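You operate a simulated robot arm through the tools that you are given. There is no shell and no other tool. Be economical: measure what you need, move in short steps, check, and stop when the job is done.

The job below is to be done with a simulated two-armed robot. You get a single attempt, and the scene is never put back.

TASK
Hold the green tube on the open table steady with one hand and flip the yellow ring the other way with the other.

The check looks at the end state, three seconds after you hand in, the way a careful person would. Anything else that was tipped, shoved, dropped, spilled or broken makes it a failure.

THE ROBOT
Two 7-joint arms with two-finger parallel grippers on one trunk, on a base that drives. Base frame: it is fixed to the floor where the robot stands at the start and does not move with it; the origin is under the middle of the robot, x ahead of it, y to its left, z up; the surface under the hand at the start is at about z = 0.91. Lengths are in m, angles in degrees, forces in N, time in s.
The left shoulder is at the start at [0.07, 0.13, 1.193], the right one opposite. With the tool pointing down near the work surface each hand reaches from about 0.22 to 0.52 m from the robot's upright axis, wherever it stands, measured 20 degrees to its own side. Places, roughly: green tube (5x5x5 cm) [0.5, -0.1, 0.9]; yellow ring [0.5, -0.1, 1]. Payload 1.57 kg a hand.
The tool frame of a hand sits at the grasp point between the pads (the TCP): z along the fingers, y along the line on which they close. The tips reach 0.03 m beyond it. The gripper opens to 0.08 m. The fingers are 0.017 m wide and 0.012 m thick; the gripper's body (0.04 by 0.082 m) begins 0.08 m behind the TCP.
Orientation is that of the tool frame in the base frame, as a unit quaternion [x, y, z, w]. With the fingers straight down and closing along the base's y, the tool's x points along the base's -x, its y along +y and its z along -z.

THE INTERFACE
- The arms move only by the tool step_arm. It takes "left_steps", "right_steps" or both (then of equal length, played together; a hand with none holds still); each is a list of rows, each a list of 3 entries, a list of its own where there are three numbers: the gripper command, from -1 (fully open) to 1 (shut), values between in proportion, then the shift along the tool's x, y, z in units of 250 mm (1.0 is 250 mm), then the turn, a rotation vector about the tool's x, y, z in units of 45 degrees (1.0 is 45 degrees). In form: [[jaw, [x, y, z], [wx, wy, wz]], ...]. A call has 1 to 20 rows; each row is the pose to reach, as a shift and turn from the pose commanded when the call began, along the tool's axes at that moment. A call with a number of a shift or a turn outside -1 to 1 is refused whole. A row lasts 0.2 s, in which the tool goes at most 0.05 m and 8.6 degrees; a call with a longer step from one row to the next is refused whole, and so is a gripper value outside its range. Where a pose cannot be reached the arm comes as near as it can. A force on the tool above 40 N (or 10 N above the force at the start of the call, whichever is more), or a blocked arm, ends the call early, and 0.2 s more pass. Each finger travels about 0.108 m/s and halts on what it meets, pressing with about 25 N; the grip force reading is that of the motor and also rises with nothing between the fingers. The clock runs only during rows and for 0.2 s after the last one: add rows that repeat a pose to give the fingers time. The reply holds the time, the measured pose of the TCP, the force on the tool along the base axes, the opening and the grip force, in the units named above and with some noise, with the torque about the TCP (base axes, N m) and any sound that the robot's microphone picked up, and new pictures: "show" is both (left out), scene, wrist or none (wrist: the cameras of the hands that moved).
- Cameras (640 x 400 px; columns grow to the right, rows downward): "scene" is now at [0.1347, -0.0157, 1.4118]; the picture's right is [-0.18, -0.98, 0.00], its down [-0.64, 0.11, -0.76] and it looks along [0.75, -0.13, -0.65] (base axes); focal length 284 px, centre (320, 200). "left" rides on the left gripper at [0.072, 0.007, -0.122] in its tool frame; the picture's right is [-0.09, 1.00, 0.00], its down [-0.84, -0.08, -0.54] and it looks along [-0.54, -0.05, 0.84] (tool axes); focal length 238 px, centre (320, 200). "right" rides on the right gripper at [0.072, -0.007, -0.122] in its tool frame; the picture's right is [0.09, 1.00, 0.00], its down [-0.84, 0.08, -0.54] and it looks along [-0.54, 0.05, 0.84] (tool axes); focal length 238 px, centre (320, 200).
- lift_body(by): slides the trunk up (or, below 0, down) by that many m; the arms and the scene camera ride with it, the base frame stays. It gives what a move gives, with no picture.
- steer(legs): drives the robot by 1 to 6 legs, each [ahead, left, turn to the left] in m, m and degrees, along the robot's own axes; the way and the turn of a leg run together, so that a leg with both is an arc; at most 1.5 m and 180 degrees a leg. The arms and the cameras ride along, it lands a little off, and it stops where it bumps. It gives what a move gives, and a new picture of the scene camera.
- head_to(pan, tilt): turns the head with the scene camera to pan (to the left, within 86 degrees either way) and tilt (down, from -29 to 69), counted from straight ahead of the robot. It gives what a move gives, and a new picture of the scene camera.
- pixel_to_xyz(camera, pixels): for up to 12 pixels [column, row] of the newest picture of that camera ("zoom" is the newest enlarged one), the place [x, y, z] in the base frame of the surface seen there, good to about 0.002 m. The clock stands still meanwhile.
- zoom(camera, box): a new picture of the part [left, top, right, bottom] of that camera's present view, enlarged. The clock stands still meanwhile.
- sign_off(): hands the job in; it is judged then, once.

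Go step by step. Measure first, check grasps and placings, and put right what went wrong. The budget is 80 turns and 260 pictures, counting those below and the enlarged ones. Unless the task says otherwise, let go and move clear before handing in.

The tools are called as a command line: name --argument value ..., lists and objects as JSON in quotes. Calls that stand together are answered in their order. step_arm: Moves the arms, as the interface text tells. Its arguments: {"type":"object","properties":{"left_steps":{"type":"array","items":{"type":"array"}},"right_steps":{"type":"array","items":{"type":"array"}},"show":{"type":"string","enum":["both","scene","wrist","none"]}},"required":[]} The other tools are called the same way: lift_body (by) slides the trunk up or down; steer (legs) drives the base; head_to (pan, tilt) turns the head that bears the scene camera; pixel_to_xyz (camera, pixels) gives the place of the surface under pixels of a picture; zoom (camera, box) takes an enlarged picture of a part of a camera's view; sign_off () hands the job in.

At the start:

```text
clock: 0.0
left_eef_pos: [0.3708, 0.075, 1.2385]
left_tcp_rot: [-0.001, 1.0, 0.0, 0.001]
left_contact_force: [-0.4, -0.9, 0.4]
left_wrist_torque: [-0.01, 0.01, 0.03]
left_grip_width: 0.0799
left_finger_force: 0.1
right_eef_pos: [0.4073, -0.2037, 1.1581]
right_tcp_rot: [0.001, 1.0, 0.0, -0.001]
right_contact_force: [-0.8, -0.1, -0.6]
right_wrist_torque: [-0.01, -0.03, -0.02]
right_grip_width: 0.0801
right_finger_force: 0.1
trunk travel left (down, up): [-0.83, 0.11]
robot x, y, heading: [-0.0013, 0.0008, -0.1]
head pan, tilt: [-10.1, 40.4]
```

scene: 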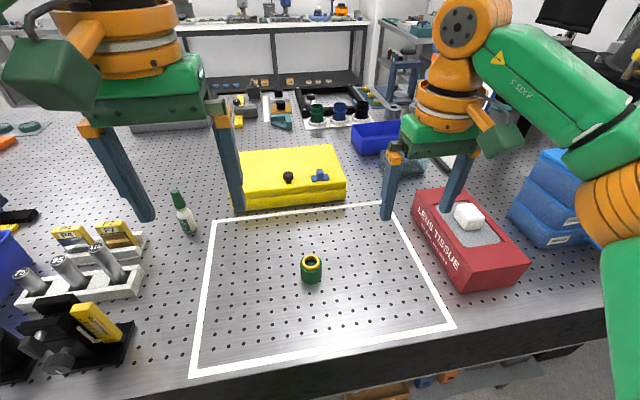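
right: 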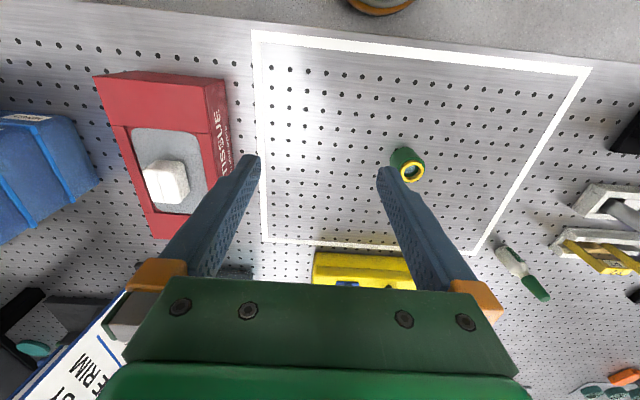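
left: 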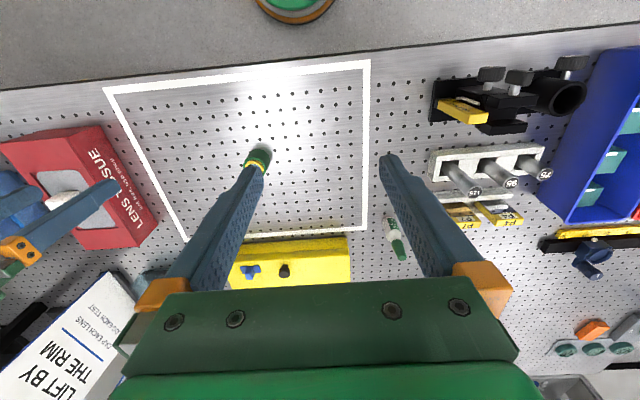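

The scene shows a small green tube with a yellow ring on top near pixel (311,268). I'll zoom in on it in several views.

zoom --camera "scene" --box '[280, 240, 344, 290]'

zoom --camera "right" --box '[376, 138, 440, 188]'

zoom --camera "scene" --box '[230, 70, 460, 215]'

pixel_to_xyz --camera "scene" --pixels '[[311, 255], [311, 267], [303, 262], [320, 262], [311, 276], [330, 285], [311, 262]]'

```text
8.00 times, centred on (312, 265) of scene
```

zoom: 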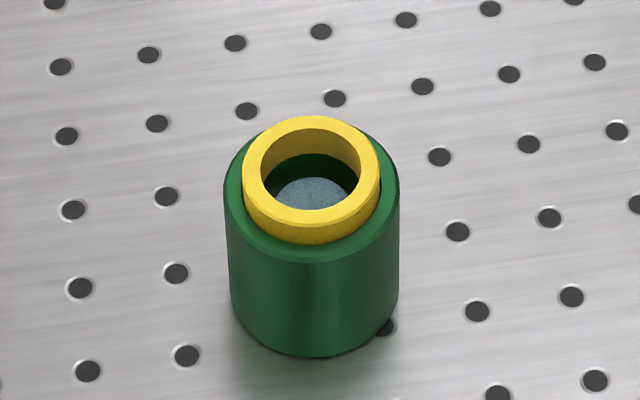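

```text
8.00 times, centred on (408, 163) of right
```

zoom: 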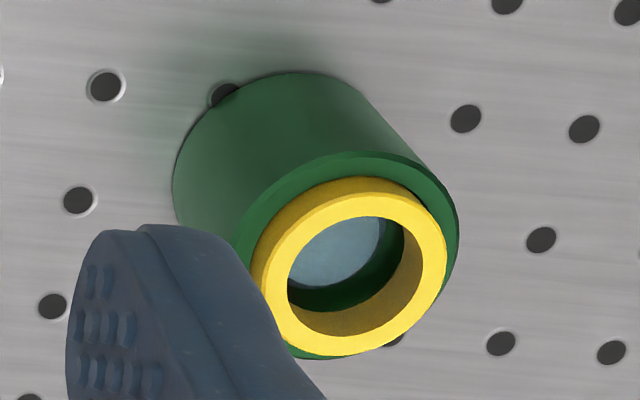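

```text
2.76 times, centred on (345, 142) of scene
```

zoom: 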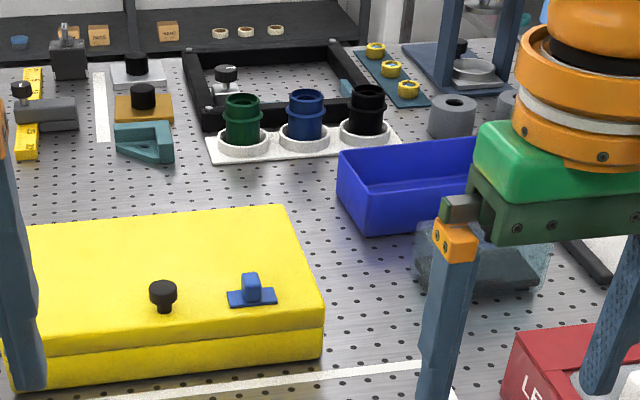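

```text
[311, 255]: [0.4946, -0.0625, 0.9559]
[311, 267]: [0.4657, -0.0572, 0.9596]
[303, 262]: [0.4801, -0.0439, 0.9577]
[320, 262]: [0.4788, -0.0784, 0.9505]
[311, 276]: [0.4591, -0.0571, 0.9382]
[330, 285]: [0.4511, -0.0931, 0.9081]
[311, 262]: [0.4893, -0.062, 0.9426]
```

The tube stands at about (0.48,-0.06), its top near z 0.95, with the yellow ring standing out of the bore. I'll read the sign on the table and look closer at the ring.

zoom --camera "left" --box '[0, 250, 160, 400]'

zoom --camera "scene" --box '[299, 250, 323, 265]'

pixel_to_xyz --camera "zoom" --pixels '[[320, 30], [320, 390], [150, 200], [490, 200], [320, 250], [60, 180], [580, 180], [320, 340]]'

```text
2.67 times, centred on (80, 325) of left
```

zoom: 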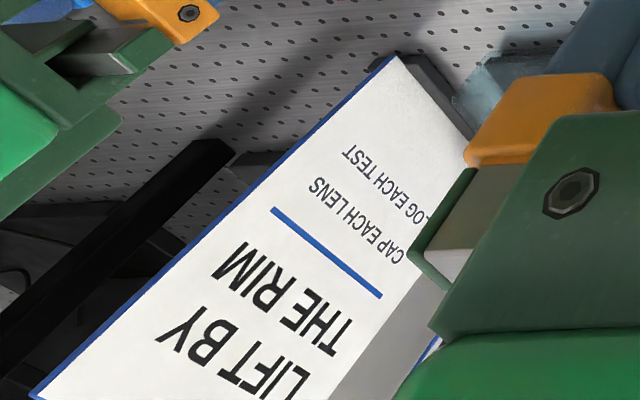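

```text
16.00 times, centred on (311, 258) of scene
```

zoom: 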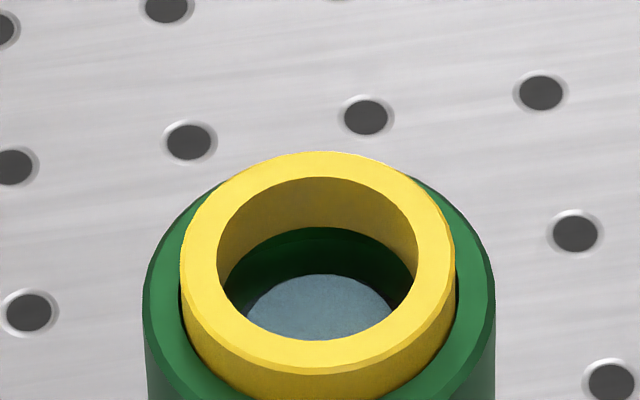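

```text
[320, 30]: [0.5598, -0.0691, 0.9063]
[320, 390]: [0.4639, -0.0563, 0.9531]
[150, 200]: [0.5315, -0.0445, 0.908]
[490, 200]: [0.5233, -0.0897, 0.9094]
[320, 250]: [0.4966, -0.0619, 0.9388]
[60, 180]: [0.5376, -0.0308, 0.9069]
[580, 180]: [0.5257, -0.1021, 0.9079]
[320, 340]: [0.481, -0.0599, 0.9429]
```

I need the exact centre and heights; sampling the ring rim and tube rim in this zoom.

pixel_to_xyz --camera "zoom" --pixels '[[320, 165], [320, 354], [200, 260], [436, 260], [225, 190], [415, 190], [160, 280], [478, 280], [320, 385], [320, 210], [320, 310], [240, 390]]'

```text
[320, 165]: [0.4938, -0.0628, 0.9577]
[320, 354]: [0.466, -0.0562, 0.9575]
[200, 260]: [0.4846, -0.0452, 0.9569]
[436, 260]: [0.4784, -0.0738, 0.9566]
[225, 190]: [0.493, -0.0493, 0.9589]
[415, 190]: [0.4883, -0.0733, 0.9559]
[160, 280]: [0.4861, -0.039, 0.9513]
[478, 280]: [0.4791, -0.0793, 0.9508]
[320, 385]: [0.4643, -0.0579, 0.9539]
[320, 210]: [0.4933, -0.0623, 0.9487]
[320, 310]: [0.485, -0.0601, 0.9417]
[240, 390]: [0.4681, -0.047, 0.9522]
```

The ring is centred near (0.480, -0.060) with a radius of about 17 mm. Its top is at z≈0.957 and it stands about 6 mm above the tube rim at z≈0.951. My plan is for the left hand to hold the tube from the left side (fingers near-horizontal, closing along x) and the right to lift the ring from above. The hands then swap the ring face to face, and the left puts it back upside down. I'll start by yawing the left hand.

step_arm --left_steps '[[-1, [0, 0.03, 0], [0, 0, -0.1667]], [-1, [0, 0.06, 0], [0, 0, -0.3333]], [-1, [0, 0.1, 0], [0, 0, -0.5]], [-1, [0, 0.13, 0], [0, 0, -0.6667]], [-1, [0, 0.17, 0], [0, 0, -0.8333]], [-1, [0, 0.2, 0], [0, 0, -1]]]' --show "none"

step_arm --left_steps '[[-1, [0, 0, 0], [0, 0, -0.1667]], [-1, [0, 0, 0], [0, 0, -0.3333]], [-1, [0, 0, 0], [0, 0, -0.5]], [-1, [0, 0, 0], [0, 0, -0.6667]], [-1, [0, 0, 0], [0, 0, -0.8333]], [-1, [0, 0, 0], [0, 0, -1]]]' --show "scene"

```text
clock: 1.4
left_eef_pos: [0.3709, 0.1279, 1.2372]
left_tcp_rot: [-0.384, 0.923, -0.001, 0.001]
left_contact_force: [0.4, 0.7, 0.1]
left_wrist_torque: [0.0, 0.01, -0.01]
left_grip_width: 0.0799
left_finger_force: 0.1
right_eef_pos: [0.4064, -0.2044, 1.1573]
right_tcp_rot: [0.0, 1.0, 0.001, 0.0]
right_contact_force: [-0.1, 0.1, 0.0]
right_wrist_torque: [0.0, 0.03, -0.01]
right_grip_width: 0.08
right_finger_force: 0.0
trunk travel left (down, up): [-0.83, 0.11]
robot x, y, heading: [0.001, 0.0032, -0.0]
head pan, tilt: [-10.1, 40.4]
```

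```text
clock: 2.8
left_eef_pos: [0.3717, 0.1245, 1.2376]
left_tcp_rot: [0.708, -0.706, 0.001, 0.0]
left_contact_force: [1.0, 0.3, -0.2]
left_wrist_torque: [0.0, -0.01, -0.02]
left_grip_width: 0.0798
left_finger_force: 0.1
right_eef_pos: [0.4067, -0.2037, 1.1569]
right_tcp_rot: [-0.001, 1.0, 0.0, -0.001]
right_contact_force: [-0.9, -0.7, -0.3]
right_wrist_torque: [0.0, 0.02, 0.01]
right_grip_width: 0.0798
right_finger_force: 0.1
trunk travel left (down, up): [-0.83, 0.11]
robot x, y, heading: [0.0003, -0.0016, -0.0]
head pan, tilt: [-10.1, 40.4]
```

scene: 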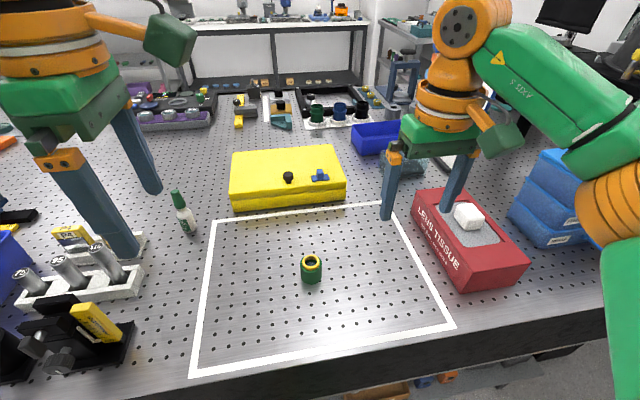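

The yaw reached its target: tool x is now along -y. Next I'll pitch the left hand about its tool y so the fingers point right.

step_arm --left_steps '[[-1, [0, 0, 0], [0, 0.1667, 0]], [-1, [0, 0, 0], [0, 0.3333, 0]], [-1, [0, 0, 0], [0, 0.5, 0]], [-1, [0, 0, 0], [0, 0.6667, 0]], [-1, [0, 0, 0], [0, 0.8333, 0]], [-1, [0, 0, 0], [0, 1, 0]]]' --show "none"

step_arm --left_steps '[[-1, [0, 0, 0], [0, 0.14, 0]], [-1, [0, 0, 0], [0, 0.28, 0]], [-1, [0, 0, 0], [0, 0.42, 0]], [-1, [0, 0, 0], [0, 0.5556, 0]], [-1, [0, 0, 0], [0, 0.5556, 0]]]' --show "scene"

```text
clock: 4.2
left_eef_pos: [0.3707, 0.1262, 1.2386]
left_tcp_rot: [0.653, -0.652, 0.272, 0.271]
left_contact_force: [0.5, 0.3, -0.5]
left_wrist_torque: [-0.02, 0.02, 0.02]
left_grip_width: 0.0801
left_finger_force: 0.0
right_eef_pos: [0.407, -0.2031, 1.1567]
right_tcp_rot: [0.0, 1.0, 0.0, 0.0]
right_contact_force: [0.3, 0.2, -0.4]
right_wrist_torque: [-0.01, 0.02, -0.02]
right_grip_width: 0.0798
right_finger_force: 0.1
trunk travel left (down, up): [-0.83, 0.11]
robot x, y, heading: [0.0032, 0.0035, -0.1]
head pan, tilt: [-10.1, 40.4]
```

```text
clock: 5.4
left_eef_pos: [0.3709, 0.1266, 1.2386]
left_tcp_rot: [0.579, -0.579, 0.406, 0.405]
left_contact_force: [0.9, 0.0, 0.4]
left_wrist_torque: [-0.02, 0.01, 0.01]
left_grip_width: 0.08
left_finger_force: 0.1
right_eef_pos: [0.4064, -0.2018, 1.1579]
right_tcp_rot: [0.0, 1.0, 0.0, -0.001]
right_contact_force: [0.7, -0.3, 0.4]
right_wrist_torque: [-0.05, -0.04, -0.01]
right_grip_width: 0.0801
right_finger_force: 0.0
trunk travel left (down, up): [-0.83, 0.11]
robot x, y, heading: [-0.003, 0.0007, -0.1]
head pan, tilt: [-10.1, 40.4]
```

scene: 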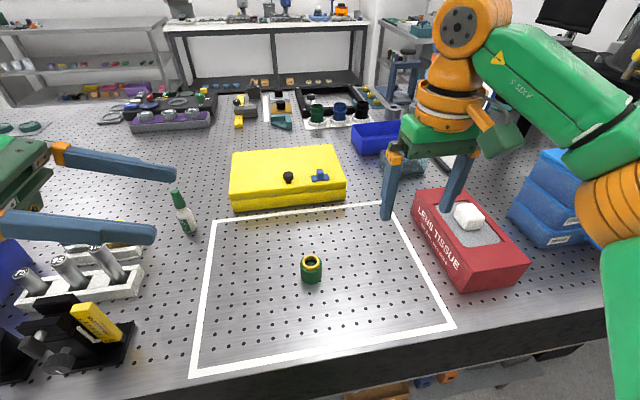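

The left hand is now pointing right, 20° below horizontal. Before lowering it I'll measure the things on the left that the wrist could pass over.

pixel_to_xyz --camera "scene" --pixels '[[175, 191], [187, 228], [98, 245], [120, 262], [140, 285], [65, 262], [82, 308], [115, 340], [140, 250], [213, 222], [193, 372], [25, 270]]'

head_to --pan 15 --tilt 45

```text
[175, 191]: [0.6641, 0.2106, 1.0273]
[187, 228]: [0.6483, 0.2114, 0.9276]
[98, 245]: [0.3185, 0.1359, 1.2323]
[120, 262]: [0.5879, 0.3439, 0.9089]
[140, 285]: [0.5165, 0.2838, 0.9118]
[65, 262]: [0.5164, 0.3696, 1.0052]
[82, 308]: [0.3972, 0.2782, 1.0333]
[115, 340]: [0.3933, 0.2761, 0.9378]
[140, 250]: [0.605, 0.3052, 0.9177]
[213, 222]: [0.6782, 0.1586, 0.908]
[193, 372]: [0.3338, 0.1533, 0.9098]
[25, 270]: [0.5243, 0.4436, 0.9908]
```

```text
clock: 6.3
left_eef_pos: [0.3719, 0.1252, 1.238]
left_tcp_rot: [0.579, -0.579, 0.407, 0.405]
left_contact_force: [0.3, 0.9, 0.2]
left_wrist_torque: [-0.02, 0.01, 0.02]
left_grip_width: 0.08
left_finger_force: 0.0
right_eef_pos: [0.4051, -0.2034, 1.1571]
right_tcp_rot: [-0.001, 1.0, 0.0, 0.0]
right_contact_force: [0.1, 0.0, 0.1]
right_wrist_torque: [0.02, -0.04, -0.02]
right_grip_width: 0.08
right_finger_force: 0.0
trunk travel left (down, up): [-0.83, 0.11]
robot x, y, heading: [0.0011, -0.0028, -0.0]
head pan, tilt: [15.0, 45.0]
```

scene: 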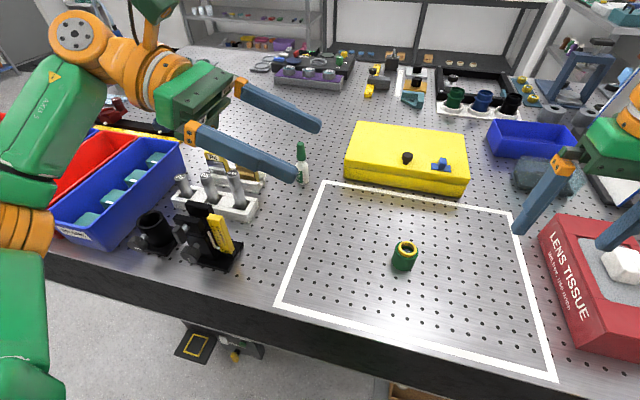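

The wrist and forearm stick out to the left at pixels (150,75), (60,120) and (20,210). I'll measure them to judge clearance over the post rack.

pixel_to_xyz --camera "scene" --pixels '[[185, 90], [130, 80], [85, 35], [60, 120], [20, 180], [20, 220], [20, 320], [215, 235], [230, 180], [155, 225], [195, 215], [130, 145]]'

```text
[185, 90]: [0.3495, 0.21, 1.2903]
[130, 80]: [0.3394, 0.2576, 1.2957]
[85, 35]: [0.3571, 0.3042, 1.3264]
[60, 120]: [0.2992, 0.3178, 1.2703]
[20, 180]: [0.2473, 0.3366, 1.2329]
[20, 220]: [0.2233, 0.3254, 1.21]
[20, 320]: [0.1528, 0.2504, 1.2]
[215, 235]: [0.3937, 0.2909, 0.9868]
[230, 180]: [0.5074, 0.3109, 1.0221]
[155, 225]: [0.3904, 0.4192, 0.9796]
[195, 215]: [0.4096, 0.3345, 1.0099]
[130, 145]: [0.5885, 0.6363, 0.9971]
```

Posts stay at y≥0.28 while the wrist should end near y≈0.15, so a straight descent with the fingers straddling the tube is workable. I'll move the left hand above the tube first.

step_arm --left_steps '[[-1, [-0.053, -0.072, 0.123], [0, 0, 0]], [-1, [-0.106, -0.145, 0.246], [0, 0, 0]], [-1, [-0.16, -0.217, 0.369], [0, 0, 0]], [-1, [-0.213, -0.289, 0.492], [0, 0, 0]], [-1, [-0.266, -0.362, 0.615], [0, 0, 0]], [-1, [-0.319, -0.434, 0.738], [0, 0, 0]], [-1, [-0.319, -0.434, 0.738], [0, 0, 0]]]'

```text
clock: 7.9
left_eef_pos: [0.4798, -0.0215, 1.1004]
left_tcp_rot: [-0.579, 0.58, -0.406, -0.405]
left_contact_force: [0.1, -0.8, -0.1]
left_wrist_torque: [-0.05, 0.0, 0.0]
left_grip_width: 0.0797
left_finger_force: 0.1
right_eef_pos: [0.4055, -0.2031, 1.1586]
right_tcp_rot: [0.001, 1.0, 0.0, 0.002]
right_contact_force: [-0.4, -1.0, -0.6]
right_wrist_torque: [-0.02, 0.01, 0.03]
right_grip_width: 0.0801
right_finger_force: 0.1
trunk travel left (down, up): [-0.83, 0.11]
robot x, y, heading: [0.0031, -0.0011, -0.2]
head pan, tilt: [15.0, 45.0]
```

scene: 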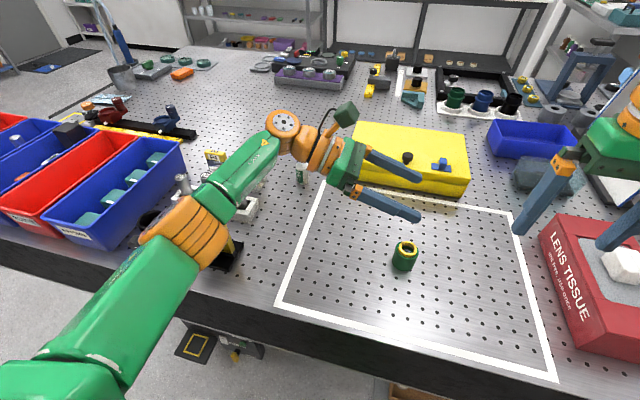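
left: 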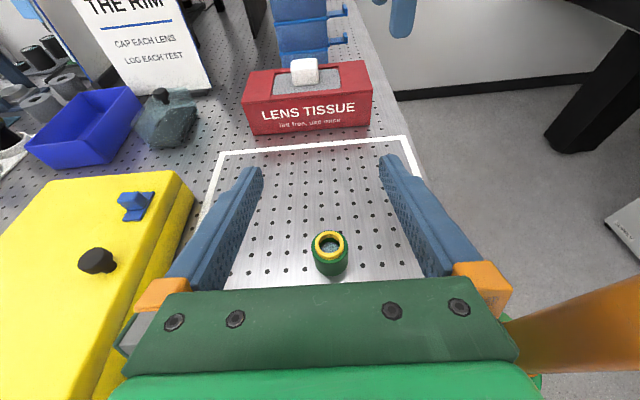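

The left hand is above the tube, and the elbow at (195,230) hangs near the post mounts. I'll measure its height.

pixel_to_xyz --camera "scene" --pixels '[[195, 225], [225, 235], [240, 180], [285, 122], [320, 150], [210, 262], [260, 190], [130, 320], [380, 205]]'

pixel_to_xyz --camera "left" --pixels '[[330, 234], [330, 258], [315, 245], [347, 245], [330, 272]]'

```text
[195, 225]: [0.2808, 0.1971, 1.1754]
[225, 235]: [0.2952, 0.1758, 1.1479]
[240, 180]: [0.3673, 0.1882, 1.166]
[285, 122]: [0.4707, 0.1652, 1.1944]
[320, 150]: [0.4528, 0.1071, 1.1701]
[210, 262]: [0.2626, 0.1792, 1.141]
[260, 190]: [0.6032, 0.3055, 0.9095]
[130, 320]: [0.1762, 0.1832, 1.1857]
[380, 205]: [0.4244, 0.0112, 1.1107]
```

```text
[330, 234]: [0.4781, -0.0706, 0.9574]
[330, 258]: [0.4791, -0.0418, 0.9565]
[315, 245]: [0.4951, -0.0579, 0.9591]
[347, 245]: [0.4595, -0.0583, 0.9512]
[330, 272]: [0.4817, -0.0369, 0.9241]
```

pixel_to_xyz --camera "scene" --pixels '[[240, 258], [233, 245], [243, 248], [228, 268], [254, 212], [246, 205], [210, 190]]'

step_arm --left_steps '[[-1, [-0.1, 0, 0.036], [0, 0, 0]], [-1, [-0.19, 0, 0.069], [0, 0, 0]], [-1, [-0.26, 0, 0.095], [0, 0, 0]], [-1, [-0.26, 0, 0.095], [0, 0, 0]]]'

```text
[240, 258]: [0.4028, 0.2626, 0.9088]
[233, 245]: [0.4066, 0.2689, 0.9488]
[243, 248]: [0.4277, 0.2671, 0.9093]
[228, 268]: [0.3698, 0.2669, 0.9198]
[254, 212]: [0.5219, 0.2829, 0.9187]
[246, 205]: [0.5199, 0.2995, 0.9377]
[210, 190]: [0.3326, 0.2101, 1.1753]
```

```text
clock: 8.9
left_eef_pos: [0.4809, -0.0213, 1.0328]
left_tcp_rot: [-0.579, 0.579, -0.406, -0.406]
left_contact_force: [-0.1, -0.4, 0.2]
left_wrist_torque: [0.0, 0.04, -0.01]
left_grip_width: 0.0801
left_finger_force: 0.1
right_eef_pos: [0.4065, -0.2018, 1.1578]
right_tcp_rot: [0.0, 1.0, 0.001, -0.001]
right_contact_force: [-0.6, -0.7, 0.0]
right_wrist_torque: [0.02, 0.0, -0.02]
right_grip_width: 0.08
right_finger_force: 0.0
trunk travel left (down, up): [-0.83, 0.11]
robot x, y, heading: [0.0005, -0.0006, 0.1]
head pan, tilt: [15.0, 45.0]
```

scene: 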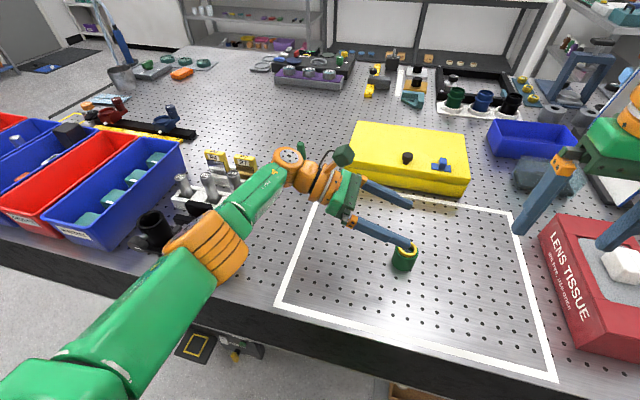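
left: 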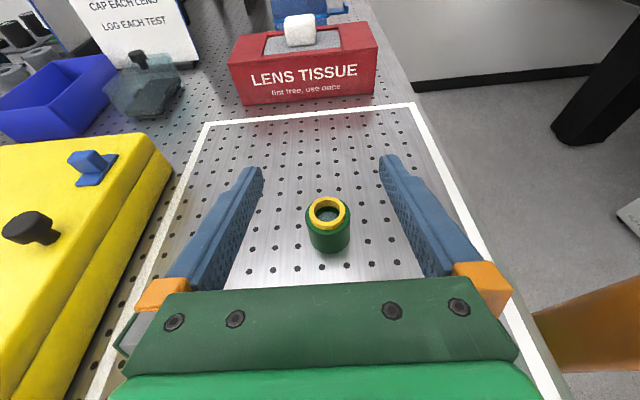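

pixel_to_xyz --camera "scene" --pixels '[[205, 235], [240, 250], [225, 280], [275, 185], [222, 215], [290, 155]]'

step_arm --left_steps '[[-1, [-0.1, 0, 0.036], [0, 0, 0]], [-1, [-0.18, 0, 0.066], [0, 0, 0]], [-1, [-0.226, 0, 0.082], [0, 0, 0]], [-1, [-0.226, 0, 0.082], [0, 0, 0]]]'

```text
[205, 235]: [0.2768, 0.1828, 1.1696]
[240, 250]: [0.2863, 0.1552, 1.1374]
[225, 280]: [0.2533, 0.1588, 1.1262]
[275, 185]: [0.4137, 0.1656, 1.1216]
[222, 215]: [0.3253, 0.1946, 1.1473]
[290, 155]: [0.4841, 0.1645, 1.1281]
```

```text
clock: 9.9
left_eef_pos: [0.4682, -0.0257, 0.9864]
left_tcp_rot: [-0.579, 0.58, -0.405, -0.405]
left_contact_force: [0.0, -0.2, 1.2]
left_wrist_torque: [0.01, 0.01, -0.01]
left_grip_width: 0.0799
left_finger_force: 0.0
left hand out of reach, approached as far as the arm can: row 1, 2, 3, 4
right_eef_pos: [0.4055, -0.2038, 1.1574]
right_tcp_rot: [0.001, 1.0, 0.0, 0.001]
right_contact_force: [0.0, -0.2, 0.5]
right_wrist_torque: [0.01, -0.01, -0.02]
right_grip_width: 0.0799
right_finger_force: 0.1
trunk travel left (down, up): [-0.83, 0.11]
robot x, y, heading: [-0.0015, 0.0022, 0.2]
head pan, tilt: [15.0, 45.0]
```

scene: 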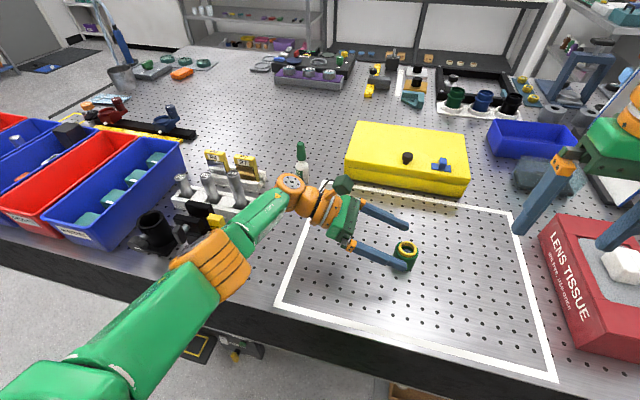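
left: 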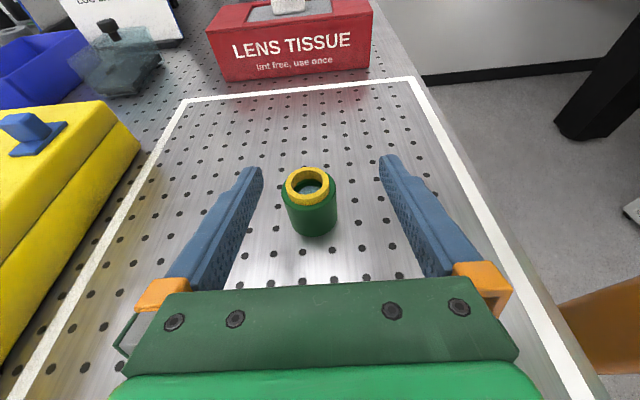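

The left arm is at its stretch limit (TCP stopped at z 0.986, x 0.468). I'll raise the hand clear of the tube, then look down to see how much room there is to drive closer.

step_arm --left_steps '[[-1, [0.15, 0, -0.055], [0, 0, 0]], [-1, [0.3, 0, -0.11], [0, 0, 0]], [-1, [0.45, 0, -0.16], [0, 0, 0]], [-1, [0.45, 0, -0.16], [0, 0, 0]]]' --show "none"

head_to --pan 0 --tilt 69

```text
clock: 10.9
left_eef_pos: [0.4689, -0.0246, 1.1053]
left_tcp_rot: [0.579, -0.578, 0.407, 0.405]
left_contact_force: [0.0, 0.2, 0.8]
left_wrist_torque: [0.02, -0.05, 0.0]
left_grip_width: 0.08
left_finger_force: 0.1
right_eef_pos: [0.4067, -0.2029, 1.1578]
right_tcp_rot: [0.001, 1.0, 0.001, 0.001]
right_contact_force: [0.1, -0.1, -1.1]
right_wrist_torque: [0.03, 0.03, -0.03]
right_grip_width: 0.08
right_finger_force: 0.1
trunk travel left (down, up): [-0.83, 0.11]
robot x, y, heading: [0.001, -0.0016, -0.1]
head pan, tilt: [15.0, 45.0]
```

```text
clock: 11.8
left_eef_pos: [0.4672, -0.0247, 1.1051]
left_tcp_rot: [-0.579, 0.579, -0.407, -0.406]
left_contact_force: [-0.3, -0.7, 0.4]
left_wrist_torque: [0.0, -0.04, 0.03]
left_grip_width: 0.08
left_finger_force: 0.0
right_eef_pos: [0.4059, -0.2034, 1.158]
right_tcp_rot: [0.001, 1.0, 0.0, 0.0]
right_contact_force: [-0.3, 0.1, -0.8]
right_wrist_torque: [-0.01, 0.02, -0.02]
right_grip_width: 0.0797
right_finger_force: 0.0
trunk travel left (down, up): [-0.83, 0.11]
robot x, y, heading: [0.0007, 0.0035, -0.1]
head pan, tilt: [0.0, 68.8]
```

scene: 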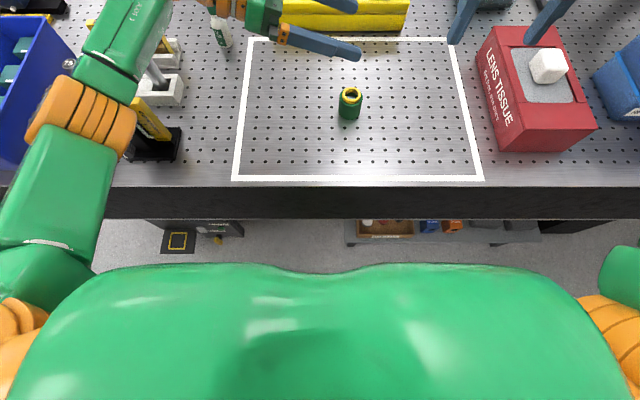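

pixel_to_xyz --camera "scene" --pixels '[[320, 184], [320, 217], [320, 255], [320, 270], [320, 285], [200, 262], [160, 150], [70, 110], [60, 190]]'

```text
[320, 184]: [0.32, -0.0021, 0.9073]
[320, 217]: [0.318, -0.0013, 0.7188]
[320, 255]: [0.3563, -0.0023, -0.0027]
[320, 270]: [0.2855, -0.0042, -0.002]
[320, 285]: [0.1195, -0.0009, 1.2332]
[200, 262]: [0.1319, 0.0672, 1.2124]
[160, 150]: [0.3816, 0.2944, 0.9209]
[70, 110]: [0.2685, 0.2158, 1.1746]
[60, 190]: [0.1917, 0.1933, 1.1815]
```

The floor is visible up to x≈0.285 in front of the torso and the table edge is at x≈0.32, so a short 6 cm drive ahead looks free.

steer --legs '[[0.06, 0, 0]]'

head_to --pan 5 --tilt 50

pixel_to_xyz --camera "scene" --pixels '[[320, 200]]'

```text
clock: 12.7
left_eef_pos: [0.5214, -0.0254, 1.1086]
left_tcp_rot: [-0.577, 0.58, -0.409, -0.404]
left_contact_force: [-0.7, 0.1, 0.8]
left_wrist_torque: [0.04, -0.01, 0.04]
left_grip_width: 0.0801
left_finger_force: 0.1
right_eef_pos: [0.4599, -0.2035, 1.1601]
right_tcp_rot: [0.001, 1.0, 0.0, 0.003]
right_contact_force: [-0.8, -0.3, 0.3]
right_wrist_torque: [0.01, -0.07, 0.01]
right_grip_width: 0.0801
right_finger_force: 0.0
trunk travel left (down, up): [-0.83, 0.11]
robot x, y, heading: [0.0609, -0.0004, -0.3]
head pan, tilt: [0.0, 68.8]
```

scene: 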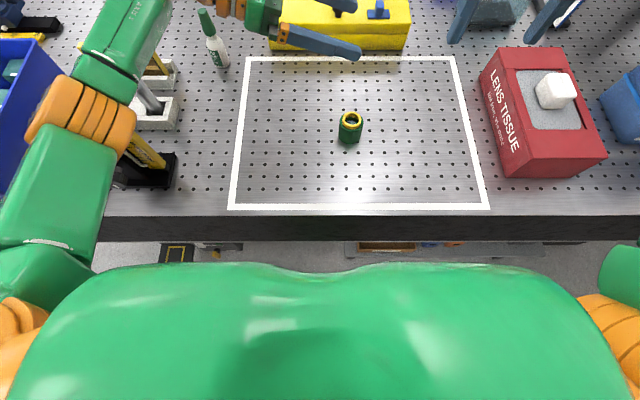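

```text
clock: 13.6
left_eef_pos: [0.5298, -0.0274, 1.1044]
left_tcp_rot: [-0.579, 0.58, -0.405, -0.406]
left_contact_force: [0.4, -0.2, 0.3]
left_wrist_torque: [0.02, 0.0, 0.02]
left_grip_width: 0.08
left_finger_force: 0.2
right_eef_pos: [0.467, -0.2044, 1.1579]
right_tcp_rot: [0.002, 1.0, 0.001, 0.0]
right_contact_force: [0.4, 0.2, 0.0]
right_wrist_torque: [-0.01, -0.01, -0.03]
right_grip_width: 0.0801
right_finger_force: 0.0
trunk travel left (down, up): [-0.83, 0.11]
robot x, y, heading: [0.0584, 0.0026, -0.2]
head pan, tilt: [5.0, 50.0]
```

scene: 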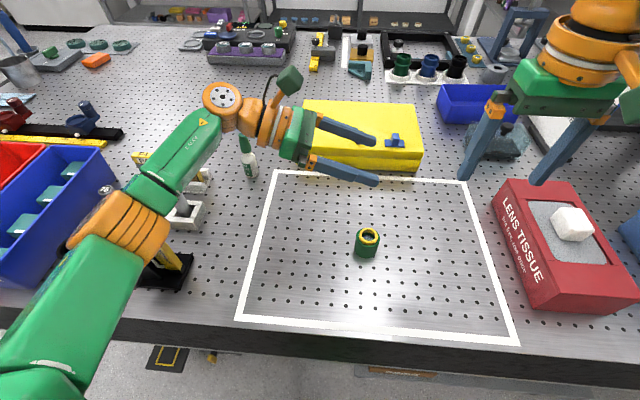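

```text
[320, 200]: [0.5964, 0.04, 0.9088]
```

Drive done (robot x 0.058). Moving the left hand back over the tube to x 0.480 and down to z≈1.035.

step_arm --left_steps '[[-1, [-0.09, 0.07, 0.023], [0, 0, 0]], [-1, [-0.18, 0.14, 0.046], [0, 0, 0]], [-1, [-0.273, 0.2, 0.069], [0, 0, 0]], [-1, [-0.273, 0.2, 0.069], [0, 0, 0]]]'

```text
clock: 14.6
left_eef_pos: [0.4752, -0.0204, 1.0361]
left_tcp_rot: [-0.578, 0.579, -0.406, -0.406]
left_contact_force: [0.2, -0.1, 0.2]
left_wrist_torque: [-0.02, 0.0, -0.01]
left_grip_width: 0.0802
left_finger_force: 0.1
right_eef_pos: [0.4675, -0.2036, 1.158]
right_tcp_rot: [0.002, 1.0, 0.0, 0.0]
right_contact_force: [0.0, 0.7, 0.0]
right_wrist_torque: [-0.01, -0.02, -0.01]
right_grip_width: 0.08
right_finger_force: 0.0
trunk travel left (down, up): [-0.83, 0.11]
robot x, y, heading: [0.0619, 0.0026, -0.2]
head pan, tilt: [5.0, 50.0]
```

scene: 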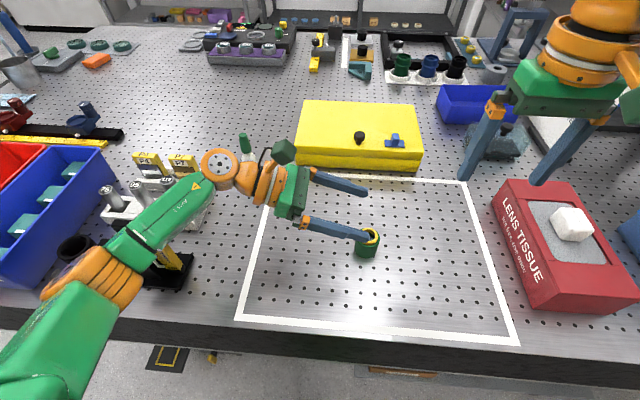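
left: 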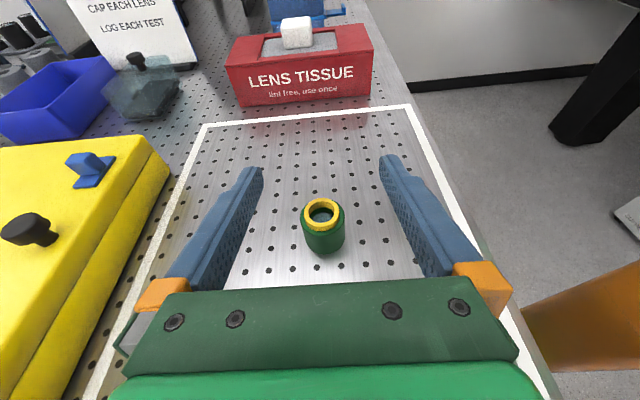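

The elbow swung out toward the mounts (around pixel (90,275)); checking its place.

pixel_to_xyz --camera "scene" --pixels '[[90, 275], [130, 285], [165, 232], [110, 255], [65, 300], [220, 165], [195, 215], [180, 250], [70, 245], [165, 285]]'

zoom --camera "scene" --box '[30, 180, 240, 310]'

```text
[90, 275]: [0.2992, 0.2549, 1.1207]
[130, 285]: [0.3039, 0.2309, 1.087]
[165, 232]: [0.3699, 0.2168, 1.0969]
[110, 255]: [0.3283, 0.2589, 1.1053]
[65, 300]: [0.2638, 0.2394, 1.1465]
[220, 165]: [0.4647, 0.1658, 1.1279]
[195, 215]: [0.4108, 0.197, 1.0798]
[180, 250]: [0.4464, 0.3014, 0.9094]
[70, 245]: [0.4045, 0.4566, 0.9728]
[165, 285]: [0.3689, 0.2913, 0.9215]
```

```text
3.05 times, centred on (135, 245) of scene
```

zoom: 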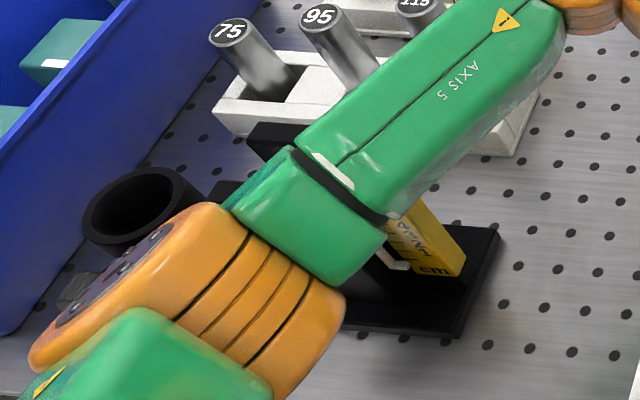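

The forearm would brush the yellow-tagged mount (y≥0.263, top z≈1.03) on the way down. I'll raise the trunk 8 cm and shift the base 8 cm right so the elbow stays higher and further from it.

lift_body --by 0.08

head_to --pan -35 --tilt 45

pixel_to_xyz --camera "scene" --pixels '[[320, 300], [350, 200], [420, 200], [450, 150], [500, 250], [550, 300]]'

```text
clock: 15.7
left_eef_pos: [0.4747, -0.0205, 1.1158]
left_tcp_rot: [0.579, -0.579, 0.407, 0.405]
left_contact_force: [-0.3, -0.5, 0.4]
left_wrist_torque: [-0.02, 0.02, 0.02]
left_grip_width: 0.0798
left_finger_force: 0.0
right_eef_pos: [0.4665, -0.2047, 1.2384]
right_tcp_rot: [0.002, 1.0, 0.001, 0.0]
right_contact_force: [-0.5, -0.6, 0.3]
right_wrist_torque: [-0.01, -0.02, -0.01]
right_grip_width: 0.0799
right_finger_force: 0.1
trunk travel left (down, up): [-0.91, 0.03]
robot x, y, heading: [0.0644, -0.0061, -0.4]
head pan, tilt: [5.0, 50.0]
```

```text
clock: 16.8
left_eef_pos: [0.4768, -0.0198, 1.1168]
left_tcp_rot: [-0.578, 0.58, -0.406, -0.407]
left_contact_force: [0.1, -0.3, 0.2]
left_wrist_torque: [0.01, 0.01, -0.01]
left_grip_width: 0.0798
left_finger_force: 0.1
right_eef_pos: [0.4672, -0.2036, 1.2384]
right_tcp_rot: [0.002, 1.0, 0.0, 0.0]
right_contact_force: [0.0, -0.3, 0.7]
right_wrist_torque: [-0.01, 0.02, -0.03]
right_grip_width: 0.0801
right_finger_force: 0.1
trunk travel left (down, up): [-0.91, 0.03]
robot x, y, heading: [0.0601, -0.0006, -0.1]
head pan, tilt: [-35.0, 45.0]
```

scene: 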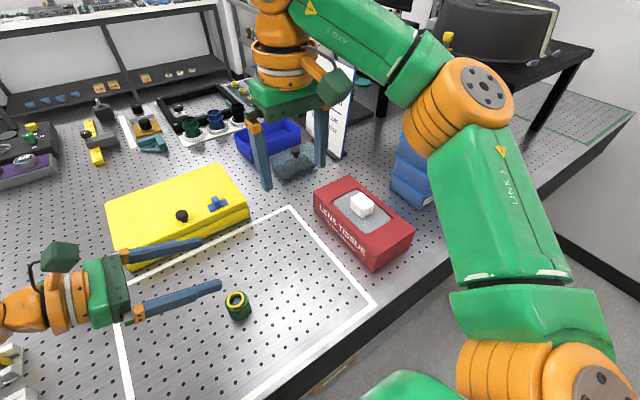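

```text
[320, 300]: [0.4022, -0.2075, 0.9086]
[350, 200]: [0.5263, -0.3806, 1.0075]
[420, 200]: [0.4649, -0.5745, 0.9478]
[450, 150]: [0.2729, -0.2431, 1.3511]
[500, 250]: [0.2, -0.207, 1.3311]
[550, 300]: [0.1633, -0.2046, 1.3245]
```

The right side is free at the arm's height (elbow z≈1.35). Shifting the base right by 8 cm.

steer --legs '[[0, -0.08, 0]]'

head_to --pan 12 --tilt 50

```text
clock: 17.9
left_eef_pos: [0.4749, -0.091, 1.1156]
left_tcp_rot: [-0.577, 0.577, -0.409, -0.408]
left_contact_force: [-0.1, -0.3, -0.1]
left_wrist_torque: [-0.03, 0.02, -0.01]
left_grip_width: 0.0801
left_finger_force: 0.0
right_eef_pos: [0.4671, -0.2738, 1.2394]
right_tcp_rot: [0.001, 1.0, -0.003, 0.0]
right_contact_force: [0.6, 1.0, 0.3]
right_wrist_torque: [-0.03, 0.0, -0.02]
right_grip_width: 0.0799
right_finger_force: 0.1
trunk travel left (down, up): [-0.91, 0.03]
robot x, y, heading: [0.0616, -0.0827, -0.2]
head pan, tilt: [-35.0, 45.0]
```

scene: 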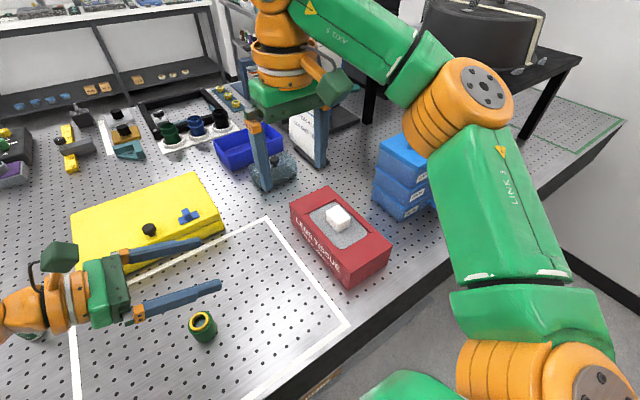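

```text
clock: 19.0
left_eef_pos: [0.4759, -0.0972, 1.1157]
left_tcp_rot: [-0.578, 0.58, -0.406, -0.406]
left_contact_force: [-0.2, 0.0, -0.5]
left_wrist_torque: [0.01, 0.0, 0.02]
left_grip_width: 0.0799
left_finger_force: 0.1
right_eef_pos: [0.4664, -0.2819, 1.2384]
right_tcp_rot: [0.001, 1.0, 0.0, 0.001]
right_contact_force: [-0.2, 0.3, -1.2]
right_wrist_torque: [0.01, 0.01, -0.03]
right_grip_width: 0.08
right_finger_force: 0.0
trunk travel left (down, up): [-0.91, 0.03]
robot x, y, heading: [0.0588, -0.0765, -0.3]
head pan, tilt: [12.0, 50.0]
```

scene: 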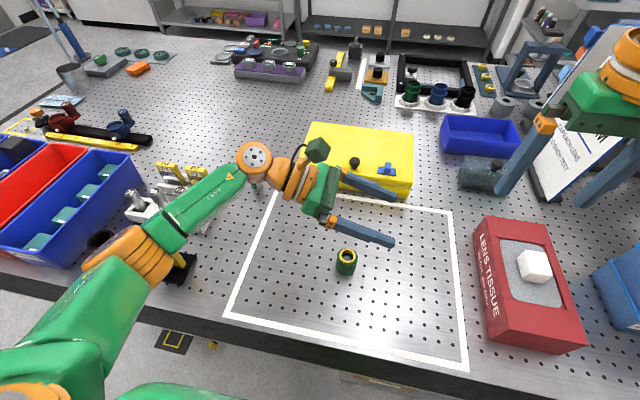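

Now lowering the left hand toward (0.480, -0.02, 1.04) and rechecking the elbow.

step_arm --left_steps '[[-1, [-0.13, -0.005, -0.062], [0, 0, 0]], [-1, [-0.26, -0.01, -0.124], [0, 0, 0]], [-1, [-0.391, -0.016, -0.186], [0, 0, 0]], [-1, [-0.391, -0.016, -0.186], [0, 0, 0]]]' --show "scene"

pixel_to_xyz --camera "scene" --pixels '[[90, 275], [150, 230], [200, 200], [220, 180], [130, 245], [160, 250], [120, 290]]'

```text
clock: 20.0
left_eef_pos: [0.4827, -0.0219, 1.039]
left_tcp_rot: [-0.578, 0.58, -0.405, -0.405]
left_contact_force: [-0.4, -0.3, 0.4]
left_wrist_torque: [0.02, -0.03, -0.03]
left_grip_width: 0.0799
left_finger_force: 0.1
right_eef_pos: [0.4654, -0.2822, 1.2378]
right_tcp_rot: [0.001, 1.0, 0.0, 0.0]
right_contact_force: [-0.1, 0.1, -0.2]
right_wrist_torque: [0.01, 0.04, 0.03]
right_grip_width: 0.0799
right_finger_force: 0.1
trunk travel left (down, up): [-0.91, 0.03]
robot x, y, heading: [0.0605, -0.0804, 0.0]
head pan, tilt: [12.0, 50.0]
```

scene: 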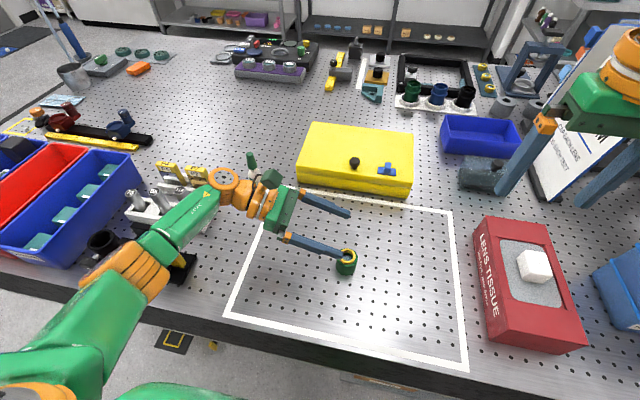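

```text
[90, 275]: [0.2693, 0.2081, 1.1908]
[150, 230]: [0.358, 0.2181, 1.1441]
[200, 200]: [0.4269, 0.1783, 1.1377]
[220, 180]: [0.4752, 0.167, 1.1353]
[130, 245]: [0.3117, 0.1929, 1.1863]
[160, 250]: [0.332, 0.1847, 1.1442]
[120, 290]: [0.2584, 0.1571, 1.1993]
```

Elbow is about 5 cm higher than before; lowering another 5 cm and rechecking.

step_arm --left_steps '[[-1, [-0.094, 0.005, 0.034], [0, 0, 0]], [-1, [-0.188, 0.01, 0.068], [0, 0, 0]], [-1, [-0.188, 0.01, 0.068], [0, 0, 0]]]'

zoom --camera "scene" --box '[60, 150, 300, 300]'

pixel_to_xyz --camera "scene" --pixels '[[90, 275], [150, 230], [170, 245], [190, 215], [130, 245], [160, 250], [190, 225]]'

```text
clock: 20.8
left_eef_pos: [0.4774, -0.0229, 0.99]
left_tcp_rot: [-0.579, 0.58, -0.405, -0.405]
left_contact_force: [1.3, -0.4, 0.4]
left_wrist_torque: [-0.05, 0.01, -0.01]
left_grip_width: 0.0801
left_finger_force: 0.0
right_eef_pos: [0.4657, -0.2826, 1.2387]
right_tcp_rot: [0.002, 1.0, 0.0, 0.001]
right_contact_force: [0.6, 0.5, 0.3]
right_wrist_torque: [-0.02, 0.02, -0.01]
right_grip_width: 0.08
right_finger_force: 0.0
trunk travel left (down, up): [-0.91, 0.03]
robot x, y, heading: [0.0617, -0.0758, -0.2]
head pan, tilt: [12.0, 50.0]
```

scene: 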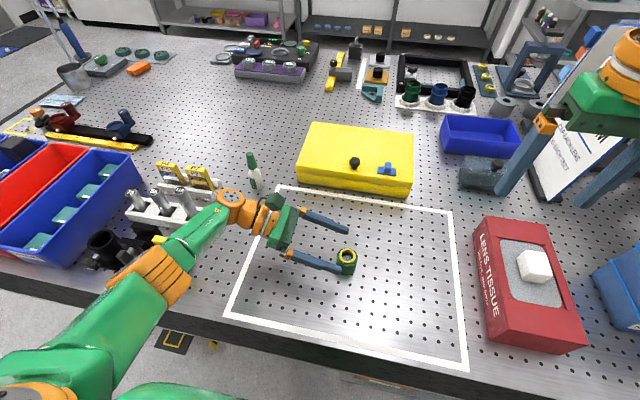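
left: 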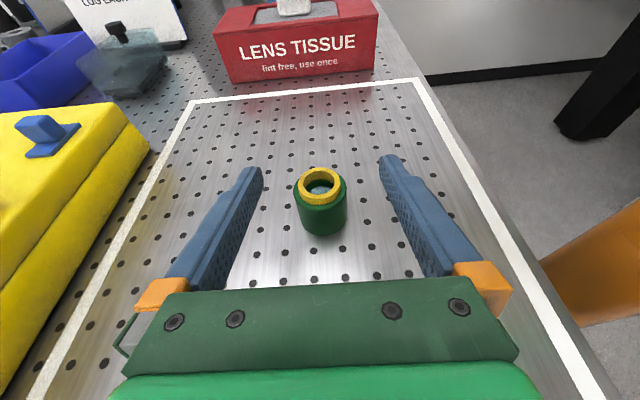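

```text
2.67 times, centred on (180, 225) of scene
```

zoom: 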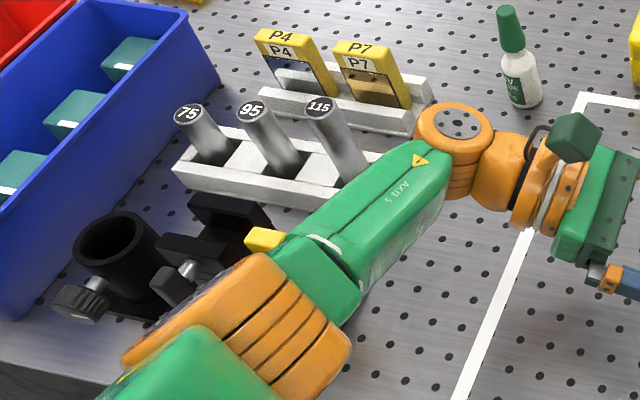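

```text
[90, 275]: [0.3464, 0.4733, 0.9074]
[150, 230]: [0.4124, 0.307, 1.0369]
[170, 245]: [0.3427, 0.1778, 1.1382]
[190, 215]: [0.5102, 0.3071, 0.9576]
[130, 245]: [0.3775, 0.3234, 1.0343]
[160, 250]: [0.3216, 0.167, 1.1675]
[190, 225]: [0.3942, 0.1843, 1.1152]
```

The forearm now clears the mounts. Lowering to z≈0.932 with the fingers straddling the tube.

step_arm --left_steps '[[-1, [-0.08, -0.004, 0.029], [0, 0, 0]], [-1, [-0.16, -0.008, 0.058], [0, 0, 0]], [-1, [-0.218, -0.012, 0.079], [0, 0, 0]], [-1, [-0.218, -0.012, 0.079], [0, 0, 0]]]'

```text
clock: 21.8
left_eef_pos: [0.4642, -0.0264, 0.9524]
left_tcp_rot: [-0.578, 0.58, -0.405, -0.406]
left_contact_force: [-0.6, -0.8, -0.3]
left_wrist_torque: [-0.01, 0.0, 0.0]
left_grip_width: 0.0801
left_finger_force: 0.1
left hand out of reach, approached as far as the arm can: row 1, 2, 3, 4
right_eef_pos: [0.4669, -0.2825, 1.2364]
right_tcp_rot: [0.002, 1.0, 0.001, 0.0]
right_contact_force: [0.0, 1.0, -0.3]
right_wrist_torque: [0.02, 0.02, 0.0]
right_grip_width: 0.0799
right_finger_force: 0.0
trunk travel left (down, up): [-0.91, 0.03]
robot x, y, heading: [0.0567, -0.0779, 0.1]
head pan, tilt: [12.0, 50.0]
```

scene: 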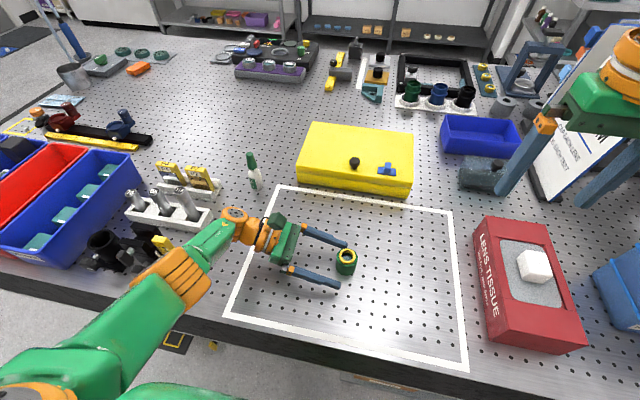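
left: 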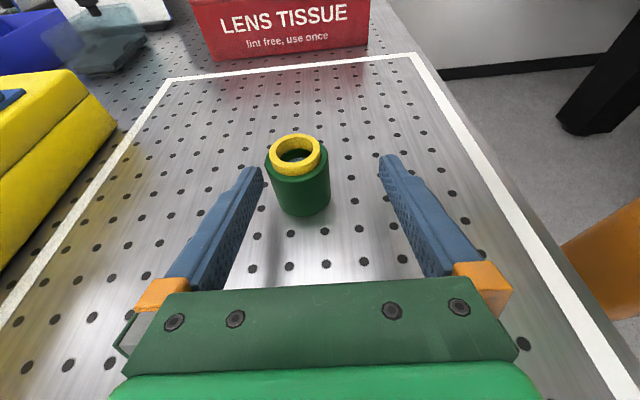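

Still just short of reach (x 0.464, z 0.952). I'll back up 4 cm, lower the trunk 5 cm, then try again.

step_arm --left_steps '[[-1, [0.12, 0, -0.044], [0, 0, 0]], [-1, [0.22, -0.06, -0.08], [0, 0, 0]], [-1, [0.22, -0.06, -0.08], [0, 0, 0]]]' --show "none"

lift_body --by -0.04

head_to --pan 10 --tilt 52

```text
clock: 22.6
left_eef_pos: [0.4819, -0.0262, 1.0109]
left_tcp_rot: [-0.579, 0.579, -0.405, -0.405]
left_contact_force: [-0.4, 0.4, -0.8]
left_wrist_torque: [-0.03, 0.0, -0.01]
left_grip_width: 0.0798
left_finger_force: 0.1
right_eef_pos: [0.4669, -0.2829, 1.2363]
right_tcp_rot: [0.002, 1.0, 0.0, 0.0]
right_contact_force: [-0.6, -0.9, 0.6]
right_wrist_torque: [0.0, 0.01, -0.03]
right_grip_width: 0.08
right_finger_force: 0.0
trunk travel left (down, up): [-0.91, 0.03]
robot x, y, heading: [0.0611, -0.0767, -0.0]
head pan, tilt: [12.0, 50.0]
```

```text
clock: 23.4
left_eef_pos: [0.4814, -0.026, 0.9703]
left_tcp_rot: [-0.579, 0.579, -0.407, -0.406]
left_contact_force: [-0.6, -0.2, 0.5]
left_wrist_torque: [-0.02, -0.01, -0.02]
left_grip_width: 0.0803
left_finger_force: 0.1
right_eef_pos: [0.4666, -0.2817, 1.1982]
right_tcp_rot: [0.002, 1.0, 0.0, 0.001]
right_contact_force: [-1.5, 0.2, -0.2]
right_wrist_torque: [0.02, 0.03, 0.0]
right_grip_width: 0.0799
right_finger_force: 0.1
trunk travel left (down, up): [-0.87, 0.07]
robot x, y, heading: [0.0603, -0.0751, -0.1]
head pan, tilt: [12.0, 50.0]
```

```text
clock: 24.1
left_eef_pos: [0.4806, -0.0275, 0.9707]
left_tcp_rot: [0.579, -0.579, 0.407, 0.406]
left_contact_force: [0.5, 0.0, -0.3]
left_wrist_torque: [0.0, 0.02, 0.03]
left_grip_width: 0.0799
left_finger_force: 0.1
right_eef_pos: [0.467, -0.2817, 1.1985]
right_tcp_rot: [0.002, 1.0, 0.0, 0.001]
right_contact_force: [0.1, 0.8, 0.0]
right_wrist_torque: [-0.01, -0.02, -0.01]
right_grip_width: 0.0798
right_finger_force: 0.2
trunk travel left (down, up): [-0.87, 0.07]
robot x, y, heading: [0.0617, -0.0762, -0.1]
head pan, tilt: [10.0, 52.0]
```

scene: 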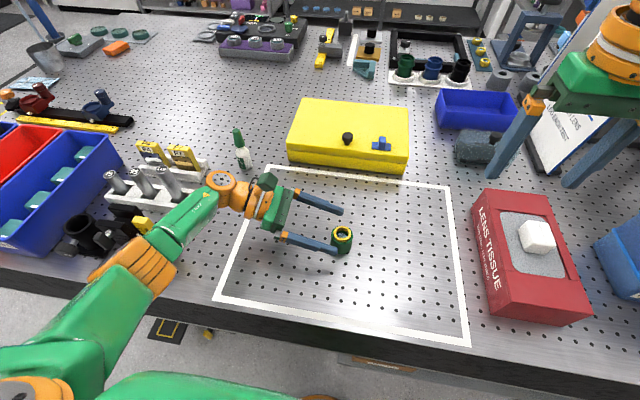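

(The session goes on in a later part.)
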